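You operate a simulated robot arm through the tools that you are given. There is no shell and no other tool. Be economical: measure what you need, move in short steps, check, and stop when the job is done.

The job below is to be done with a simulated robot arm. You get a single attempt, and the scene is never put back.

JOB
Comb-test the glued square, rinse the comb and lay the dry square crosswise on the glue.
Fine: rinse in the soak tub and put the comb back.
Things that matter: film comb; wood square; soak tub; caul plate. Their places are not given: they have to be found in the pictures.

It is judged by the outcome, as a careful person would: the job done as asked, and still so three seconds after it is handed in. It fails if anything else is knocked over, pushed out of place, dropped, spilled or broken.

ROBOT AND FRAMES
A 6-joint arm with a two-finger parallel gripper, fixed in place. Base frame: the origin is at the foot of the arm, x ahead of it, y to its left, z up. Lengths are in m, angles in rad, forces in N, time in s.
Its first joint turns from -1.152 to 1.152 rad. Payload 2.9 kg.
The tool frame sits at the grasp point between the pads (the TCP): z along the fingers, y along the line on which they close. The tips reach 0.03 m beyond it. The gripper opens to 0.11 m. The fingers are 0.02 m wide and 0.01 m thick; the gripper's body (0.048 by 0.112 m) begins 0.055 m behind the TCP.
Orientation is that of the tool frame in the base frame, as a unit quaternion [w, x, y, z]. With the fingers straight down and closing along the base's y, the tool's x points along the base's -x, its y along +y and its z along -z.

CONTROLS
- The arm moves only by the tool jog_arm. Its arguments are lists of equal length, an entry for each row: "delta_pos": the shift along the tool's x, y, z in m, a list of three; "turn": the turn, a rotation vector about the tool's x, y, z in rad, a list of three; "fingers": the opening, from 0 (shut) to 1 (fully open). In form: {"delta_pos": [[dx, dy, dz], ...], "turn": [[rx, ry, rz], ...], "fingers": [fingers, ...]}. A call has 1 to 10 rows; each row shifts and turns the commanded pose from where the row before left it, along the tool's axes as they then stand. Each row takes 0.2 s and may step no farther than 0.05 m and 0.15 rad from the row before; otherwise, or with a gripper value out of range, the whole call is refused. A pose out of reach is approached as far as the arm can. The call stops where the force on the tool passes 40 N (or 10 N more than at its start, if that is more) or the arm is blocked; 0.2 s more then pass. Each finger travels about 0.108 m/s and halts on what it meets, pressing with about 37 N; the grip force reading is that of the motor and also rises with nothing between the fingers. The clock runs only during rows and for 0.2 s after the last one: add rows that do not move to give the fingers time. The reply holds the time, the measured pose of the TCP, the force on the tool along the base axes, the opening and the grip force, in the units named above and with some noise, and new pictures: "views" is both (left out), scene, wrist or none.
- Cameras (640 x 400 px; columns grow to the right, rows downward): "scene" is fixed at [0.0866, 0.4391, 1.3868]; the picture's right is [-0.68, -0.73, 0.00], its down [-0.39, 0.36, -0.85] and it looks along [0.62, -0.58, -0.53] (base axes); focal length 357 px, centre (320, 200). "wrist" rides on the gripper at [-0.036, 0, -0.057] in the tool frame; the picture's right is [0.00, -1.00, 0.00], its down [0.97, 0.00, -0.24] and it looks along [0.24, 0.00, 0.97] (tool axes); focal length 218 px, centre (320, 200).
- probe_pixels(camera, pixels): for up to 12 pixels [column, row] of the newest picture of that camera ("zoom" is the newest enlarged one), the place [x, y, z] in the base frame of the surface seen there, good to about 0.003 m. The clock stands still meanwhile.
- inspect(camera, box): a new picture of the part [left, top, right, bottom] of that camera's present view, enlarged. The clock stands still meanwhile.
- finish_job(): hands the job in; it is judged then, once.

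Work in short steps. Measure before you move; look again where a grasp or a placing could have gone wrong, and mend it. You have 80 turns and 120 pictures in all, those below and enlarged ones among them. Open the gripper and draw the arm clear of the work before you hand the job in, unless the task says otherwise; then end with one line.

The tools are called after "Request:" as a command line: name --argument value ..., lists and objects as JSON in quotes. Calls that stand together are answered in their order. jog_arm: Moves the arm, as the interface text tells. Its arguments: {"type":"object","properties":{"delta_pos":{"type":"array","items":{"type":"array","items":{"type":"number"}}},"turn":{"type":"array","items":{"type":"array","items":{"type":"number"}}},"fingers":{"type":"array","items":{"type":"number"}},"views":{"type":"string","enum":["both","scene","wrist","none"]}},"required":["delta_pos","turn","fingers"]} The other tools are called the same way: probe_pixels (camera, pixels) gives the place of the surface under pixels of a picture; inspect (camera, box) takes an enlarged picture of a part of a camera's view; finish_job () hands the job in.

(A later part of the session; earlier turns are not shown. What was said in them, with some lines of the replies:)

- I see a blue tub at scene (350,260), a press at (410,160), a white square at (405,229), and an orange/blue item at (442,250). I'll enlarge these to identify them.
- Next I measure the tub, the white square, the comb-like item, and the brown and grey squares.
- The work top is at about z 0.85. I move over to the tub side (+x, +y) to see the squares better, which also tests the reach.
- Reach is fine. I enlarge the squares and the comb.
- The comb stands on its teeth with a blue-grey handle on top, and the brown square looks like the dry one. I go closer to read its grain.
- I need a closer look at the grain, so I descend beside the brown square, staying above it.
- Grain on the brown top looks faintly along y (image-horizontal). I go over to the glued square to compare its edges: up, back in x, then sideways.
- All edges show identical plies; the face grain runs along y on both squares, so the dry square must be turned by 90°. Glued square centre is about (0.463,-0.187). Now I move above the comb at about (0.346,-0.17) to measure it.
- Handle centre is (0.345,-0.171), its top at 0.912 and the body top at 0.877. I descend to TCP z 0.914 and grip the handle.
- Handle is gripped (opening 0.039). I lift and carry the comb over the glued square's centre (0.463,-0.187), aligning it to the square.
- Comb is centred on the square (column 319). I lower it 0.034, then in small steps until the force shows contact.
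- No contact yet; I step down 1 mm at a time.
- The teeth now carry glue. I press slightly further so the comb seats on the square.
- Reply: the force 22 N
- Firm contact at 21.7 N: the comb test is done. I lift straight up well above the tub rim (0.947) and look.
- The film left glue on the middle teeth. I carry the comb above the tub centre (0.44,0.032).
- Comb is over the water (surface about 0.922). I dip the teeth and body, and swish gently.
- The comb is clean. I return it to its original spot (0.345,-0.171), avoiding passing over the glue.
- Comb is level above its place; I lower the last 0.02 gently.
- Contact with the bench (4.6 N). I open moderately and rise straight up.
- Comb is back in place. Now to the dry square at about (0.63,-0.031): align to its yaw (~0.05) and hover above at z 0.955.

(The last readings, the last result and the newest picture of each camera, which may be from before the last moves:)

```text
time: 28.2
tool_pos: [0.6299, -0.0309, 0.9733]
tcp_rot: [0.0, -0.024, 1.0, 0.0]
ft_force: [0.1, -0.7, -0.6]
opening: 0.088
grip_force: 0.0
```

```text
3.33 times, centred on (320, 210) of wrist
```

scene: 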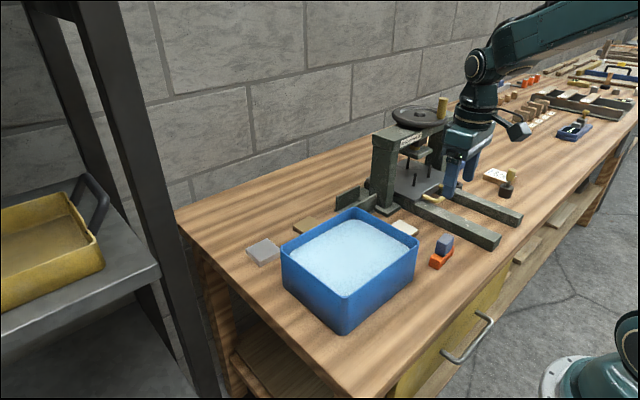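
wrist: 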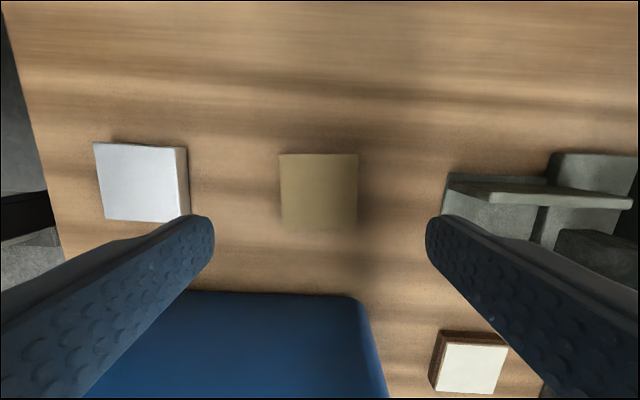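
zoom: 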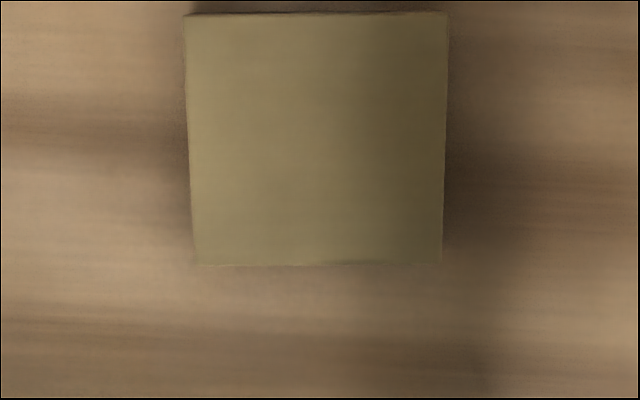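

Request:
probe_pixels --camera "wrist" --pixels '[[283, 158], [355, 158], [284, 224], [353, 225], [440, 385], [500, 385], [446, 345], [504, 350], [440, 250], [300, 280]]'

```text
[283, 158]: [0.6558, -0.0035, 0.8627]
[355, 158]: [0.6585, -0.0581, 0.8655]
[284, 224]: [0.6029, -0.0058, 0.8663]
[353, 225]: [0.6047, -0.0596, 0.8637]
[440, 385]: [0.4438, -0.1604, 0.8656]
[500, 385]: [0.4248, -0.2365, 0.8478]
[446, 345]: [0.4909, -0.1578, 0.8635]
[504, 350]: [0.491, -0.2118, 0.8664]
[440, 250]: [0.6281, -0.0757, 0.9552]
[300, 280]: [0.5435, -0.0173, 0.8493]
```

Dry square centre is (0.630,-0.032), right under the TCP. I descend so the tips sit just above the bench (TCP 0.885) and close.

Request:
jog_arm --delta_pos '[[0, 0, 0.04], [0, 0, 0.035], [0, 0, 0.013], [0, 0, 0], [0, 0, 0], [0, 0, 0], [0, 0, 0]]' --turn '[[0, 0, 0], [0, 0, 0], [0, 0, 0], [0, 0, 0], [0, 0, 0], [0, 0, 0], [0, 0, 0]]' --fingers '[0.8, 0.8, 0.8, 0.6, 0.4, 0.4, 0.4]'

```text
time: 29.8
tool_pos: [0.6301, -0.0326, 0.8861]
tcp_rot: [0.0, -0.025, 1.0, 0.0]
ft_force: [-0.3, 0.2, 0.6]
opening: 0.0589
grip_force: 36.7
```

scene: 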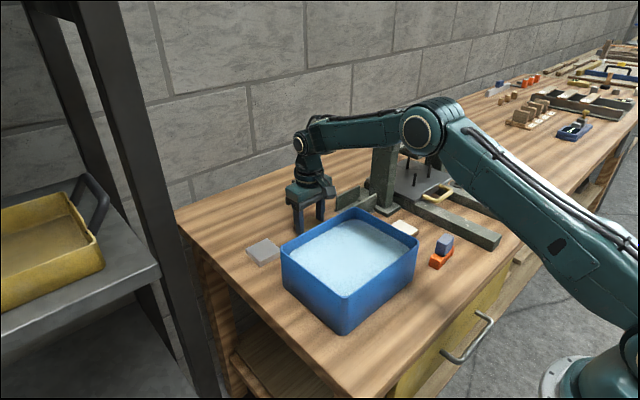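
wrist: 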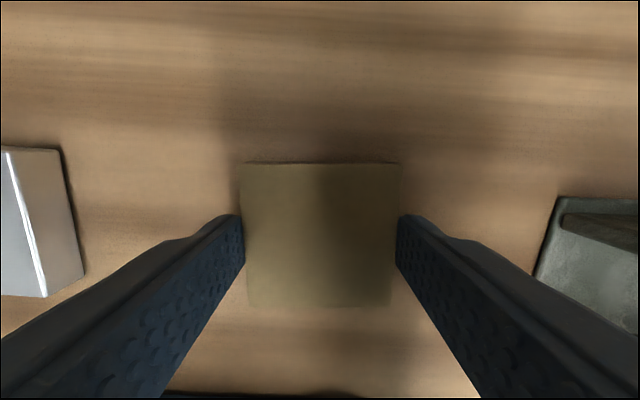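

The dry square is gripped (opening 0.059). I lift it to about z 1.03 and carry it near the glued square.

Request:
jog_arm --delta_pos '[[0, 0, -0.02], [0, 0, -0.04], [0, 0, -0.04], [0, 0, -0.04], [0.04, -0.02, 0], [0.04, -0.03, 0], [0.035, -0.03, 0], [0.03, -0.034, 0], [0.0295, -0.0325, 0], [0, 0, 0]]' --turn '[[0, 0, 0], [0, 0, 0], [0, 0, 0], [0, 0, 0], [0, 0, 0], [0, 0, 0], [0, 0, 0], [0, 0, 0], [0, 0, 0], [0, 0, 0]]' --fingers '[0.4, 0.4, 0.4, 0.4, 0.4, 0.4, 0.4, 0.4, 0.4, 0.4]'

```text
time: 32.0
tool_pos: [0.4641, -0.1879, 1.0273]
tcp_rot: [-0.001, -0.025, 1.0, 0.0]
ft_force: [0.0, -0.1, 0.5]
opening: 0.0585
grip_force: 37.1
```

scene: 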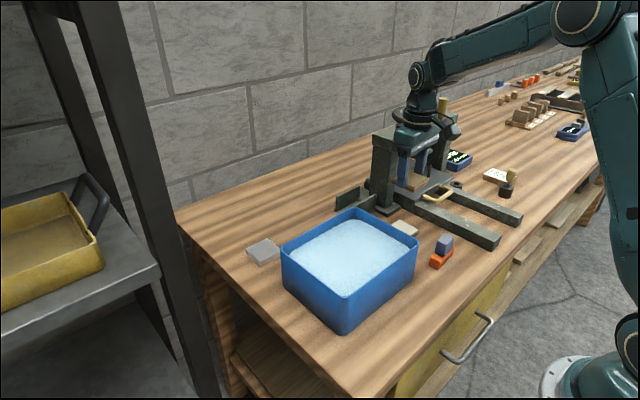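
wrist: 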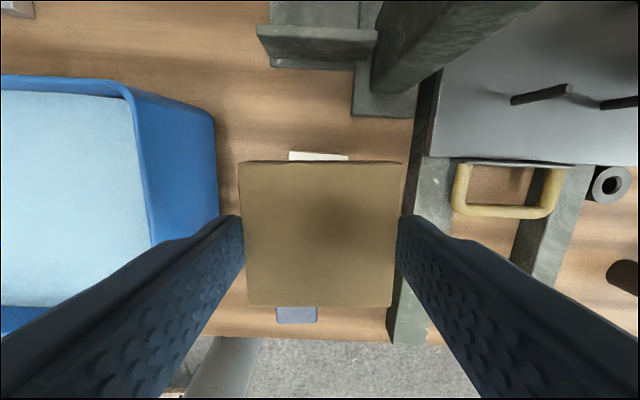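

Now I turn the square by 90° (−1.5 about tool z, matching the glued square's yaw of about −0.02).

Request:
jog_arm --delta_pos '[[0, 0, 0], [0, 0, 0], [0, 0, 0], [0, 0, 0], [0, 0, 0], [0, 0, 0], [0, 0, 0], [0, 0, 0], [0, 0, 0], [0, 0, 0]]' --turn '[[0, 0, -0.15], [0, 0, -0.15], [0, 0, -0.15], [0, 0, -0.15], [0, 0, -0.15], [0, 0, -0.15], [0, 0, -0.15], [0, 0, -0.15], [0, 0, -0.15], [0, 0, -0.15]]' --fingers '[0.4, 0.4, 0.4, 0.4, 0.4, 0.4, 0.4, 0.4, 0.4, 0.4]'

```text
time: 34.2
tool_pos: [0.4635, -0.1852, 1.0267]
tcp_rot: [-0.001, -0.7, 0.714, 0.0]
ft_force: [-0.3, -0.5, -1.0]
opening: 0.0586
grip_force: 37.4
```

scene: 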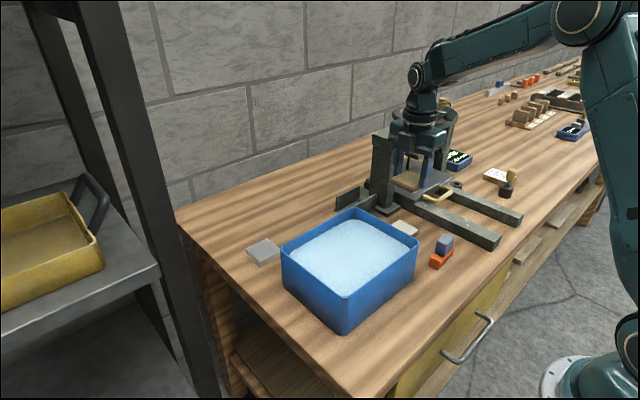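
wrist: 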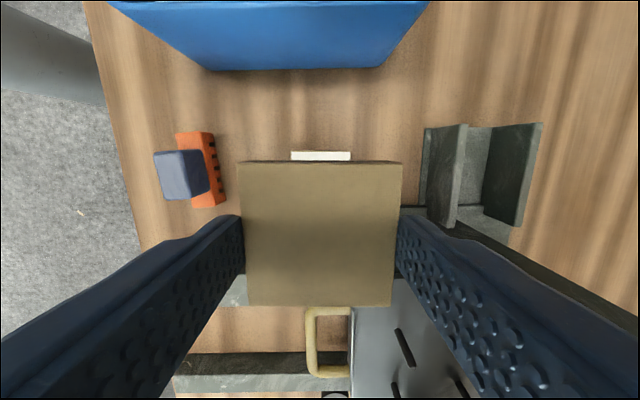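

Turn complete and the glued square's edge (292–350, row 152) is parallel. I probe to check the offsets.

Request:
probe_pixels --camera "wrist" --pixels '[[294, 154], [349, 154], [320, 154], [243, 168], [400, 168], [246, 303], [391, 303], [320, 235]]'

```text
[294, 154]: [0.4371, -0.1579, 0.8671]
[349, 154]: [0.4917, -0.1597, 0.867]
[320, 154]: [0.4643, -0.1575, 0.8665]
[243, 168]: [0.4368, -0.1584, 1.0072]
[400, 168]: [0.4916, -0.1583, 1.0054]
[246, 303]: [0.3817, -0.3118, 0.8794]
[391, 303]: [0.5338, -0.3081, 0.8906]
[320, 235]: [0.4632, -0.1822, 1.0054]
```

Held square and glued square edges coincide within about 1 mm. I descend 0.118 towards contact (expected at TCP ≈ 0.902).

Request:
jog_arm --delta_pos '[[0, 0, 0.04], [0, 0, 0.04], [0, 0, 0.025], [0, 0, 0.01], [0, 0, 0.004], [0, 0, 0]]' --turn '[[0, 0, 0], [0, 0, 0], [0, 0, 0], [0, 0, 0], [0, 0, 0], [0, 0, 0]]' --fingers '[0.4, 0.4, 0.4, 0.4, 0.4, 0.4]'

Request:
inspect --camera "scene" --box '[370, 180, 450, 250]'

```text
time: 35.6
tool_pos: [0.4617, -0.1857, 0.9089]
tcp_rot: [0.0, -0.698, 0.716, 0.0]
ft_force: [-0.4, 1.0, -0.6]
opening: 0.0587
grip_force: 37.1
```

scene: 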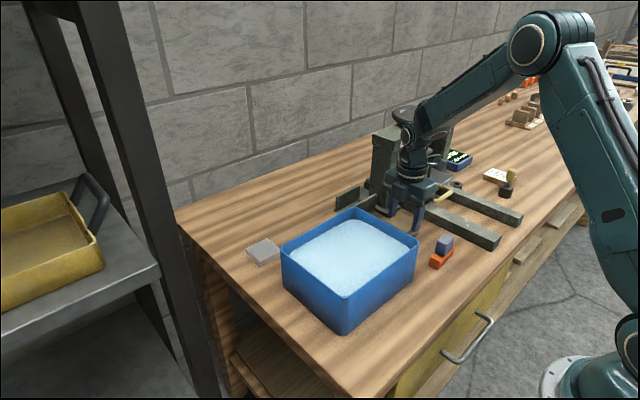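
wrist: 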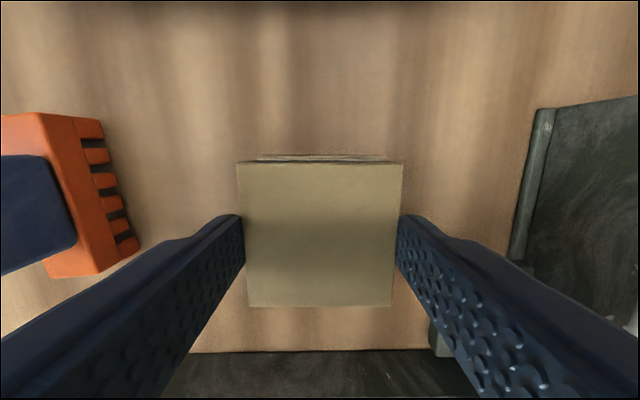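

```text
5.71 times, centred on (410, 215) of scene
```

zoom: 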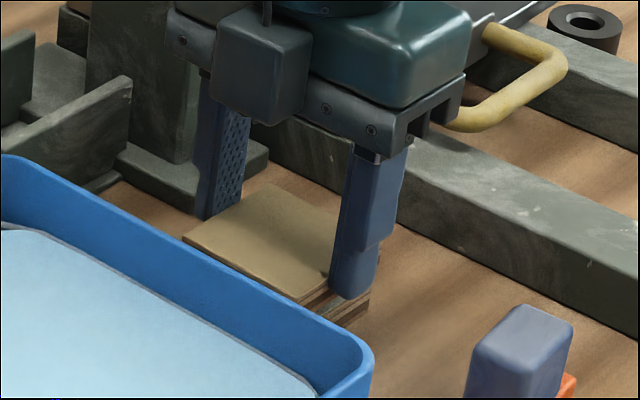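

About 6 mm above contact and well aligned; I lower slowly.

Request:
jog_arm --delta_pos '[[0, 0, 0.003], [0, 0, 0.002], [0, 0, 0], [0, 0, 0.001], [0, 0, 0], [0, 0, 0.001], [0, 0, 0]]' --turn '[[0, 0, 0], [0, 0, 0], [0, 0, 0], [0, 0, 0], [0, 0, 0], [0, 0, 0], [0, 0, 0]]' --fingers '[0.4, 0.4, 0.4, 0.4, 0.4, 0.4, 0.4]' --views "none"

```text
time: 37.2
tool_pos: [0.4634, -0.1857, 0.9015]
tcp_rot: [0.0, -0.699, 0.715, 0.0]
ft_force: [-0.5, 0.5, 0.4]
opening: 0.0586
grip_force: 36.7
```

Request:
jog_arm --delta_pos '[[0, 0, 0.001], [0, 0, 0], [0, 0, 0.001], [0, 0, 0]]' --turn '[[0, 0, 0], [0, 0, 0], [0, 0, 0], [0, 0, 0]]' --fingers '[0.4, 0.4, 0.4, 0.4]' --views "wrist"

```text
time: 38.2
tool_pos: [0.4626, -0.187, 0.9014]
tcp_rot: [0.002, -0.699, 0.715, 0.0]
ft_force: [-2.4, 3.8, 17.4]
opening: 0.0589
grip_force: 37.6
```

wrist: 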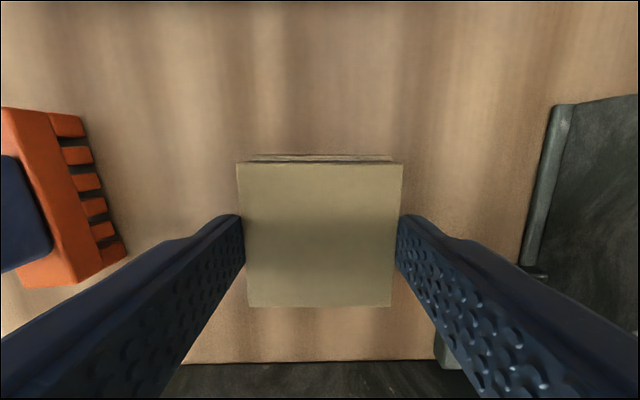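

Seated with 17 N. I release gently and rise straight up.

Request:
jog_arm --delta_pos '[[0, 0, 0], [0, 0, 0], [0, 0, 0], [0, 0, -0.02], [0, 0, -0.04], [0, 0, -0.045], [0, 0, -0.045]]' --turn '[[0, 0, 0], [0, 0, 0], [0, 0, 0], [0, 0, 0], [0, 0, 0], [0, 0, 0], [0, 0, 0]]' --fingers '[0.6, 0.75, 0.75, 0.75, 0.75, 0.75, 0.75]'

Request:
inspect --camera "scene" --box '[370, 190, 470, 270]'

Request:
inspect --camera "wrist" --box '[240, 110, 400, 240]'

```text
time: 39.8
tool_pos: [0.4636, -0.1871, 1.0502]
tcp_rot: [-0.001, -0.699, 0.715, 0.0]
ft_force: [-0.7, -0.7, -0.6]
opening: 0.0825
grip_force: 0.0
```

scene: 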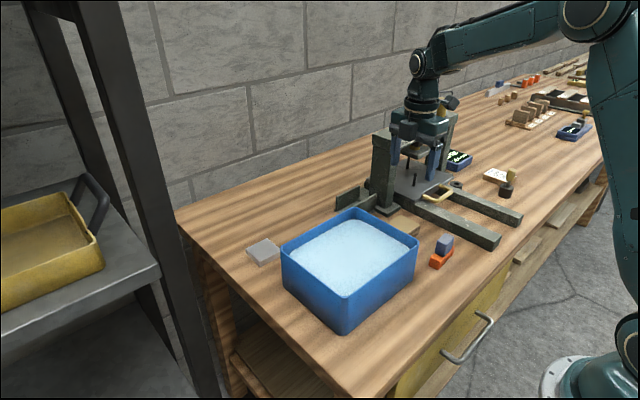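
wrist: 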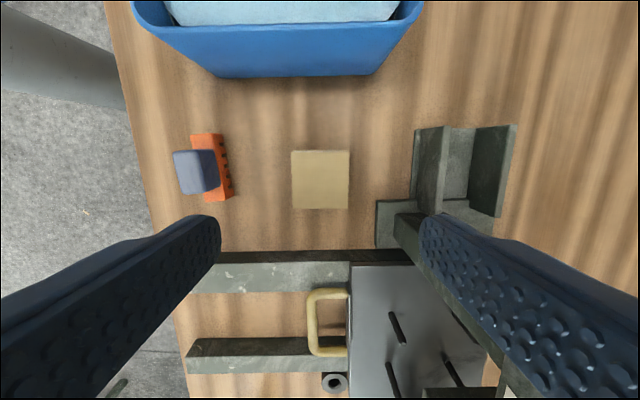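

```text
5.00 times, centred on (420, 230) of scene
```

zoom: 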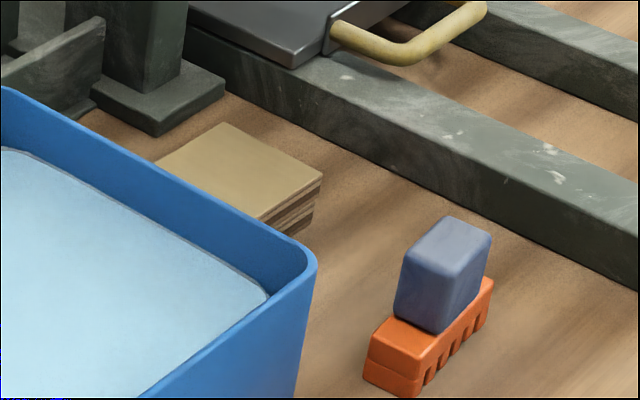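

```text
3.08 times, centred on (320, 175) of wrist
```

zoom: 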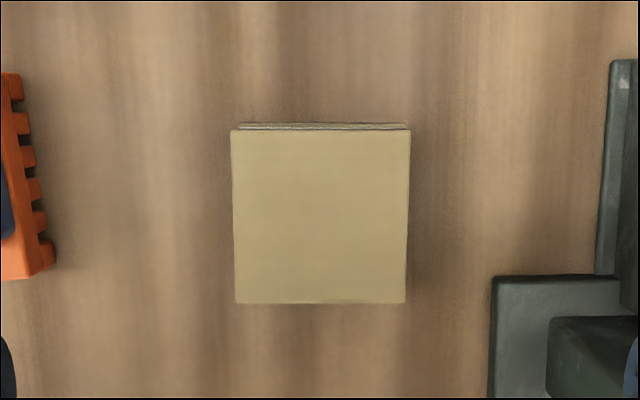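

The dry square lies squarely and crosswise on the glue, and the comb stands clean in its place. I draw the arm up and clear.

Request:
jog_arm --delta_pos '[[0, 0, -0.04], [0, 0, -0.04], [0, -0.03, -0.02], [0, -0.03, 0], [0, 0, 0]]' --turn '[[0, 0, 0], [0, 0, 0], [0, 0, 0], [0, 0, 0], [0, 0, 0]]' --fingers '[1, 1, 1, 1, 1]'

```text
time: 41.0
tool_pos: [0.5212, -0.1868, 1.1504]
tcp_rot: [0.0, -0.699, 0.715, 0.0]
ft_force: [-0.1, -0.5, 0.3]
opening: 0.1098
grip_force: 0.0
```

scene: 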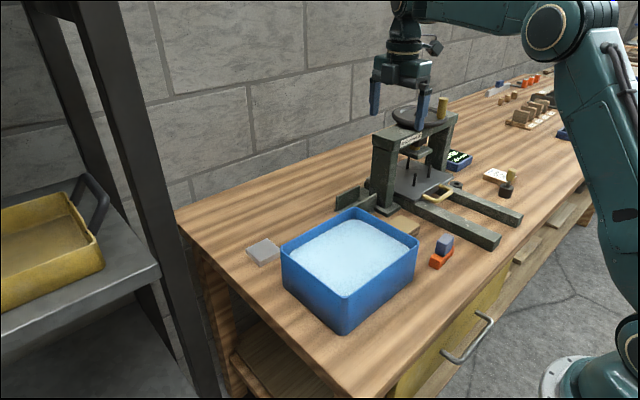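
wrist: 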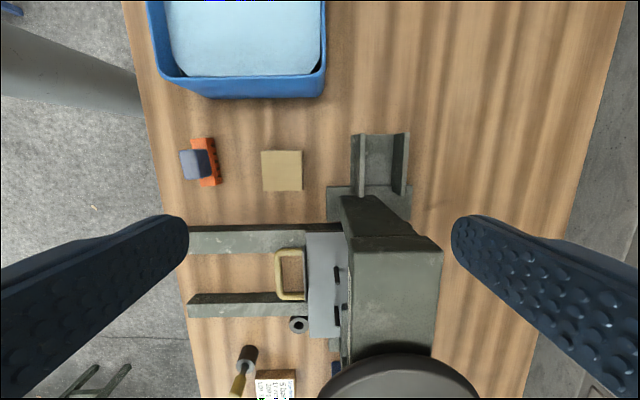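

The sideways move went towards the press (still clear of it), so I back off towards the arm's base.

Request:
jog_arm --delta_pos '[[0, 0.04, 0], [0, 0.04, 0], [0, 0.04, 0], [0, 0, 0]]' --turn '[[0, 0, 0], [0, 0, 0], [0, 0, 0], [0, 0, 0]]' --fingers '[1, 1, 1, 1]' --views "scene"

```text
time: 42.0
tool_pos: [0.4002, -0.1841, 1.1481]
tcp_rot: [0.001, -0.699, 0.715, -0.001]
ft_force: [-0.4, 0.0, 0.5]
opening: 0.1099
grip_force: 0.0
```

scene: 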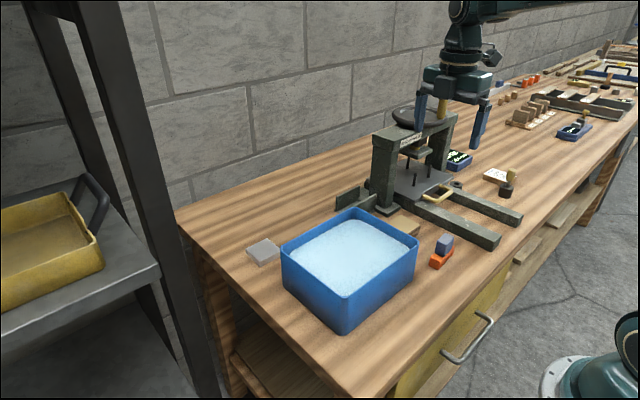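

All is in place and the arm is clear; I hand in.

Request:
finish_job

```text
The job is handed in.
```

I comb-tested the glued square, rinsed the comb clean in the soak tub and put it back. I then laid the dry square on the glue, turned 90° and aligned to within about 1 mm; I judged the grain directions from faint streaks in the pictures.
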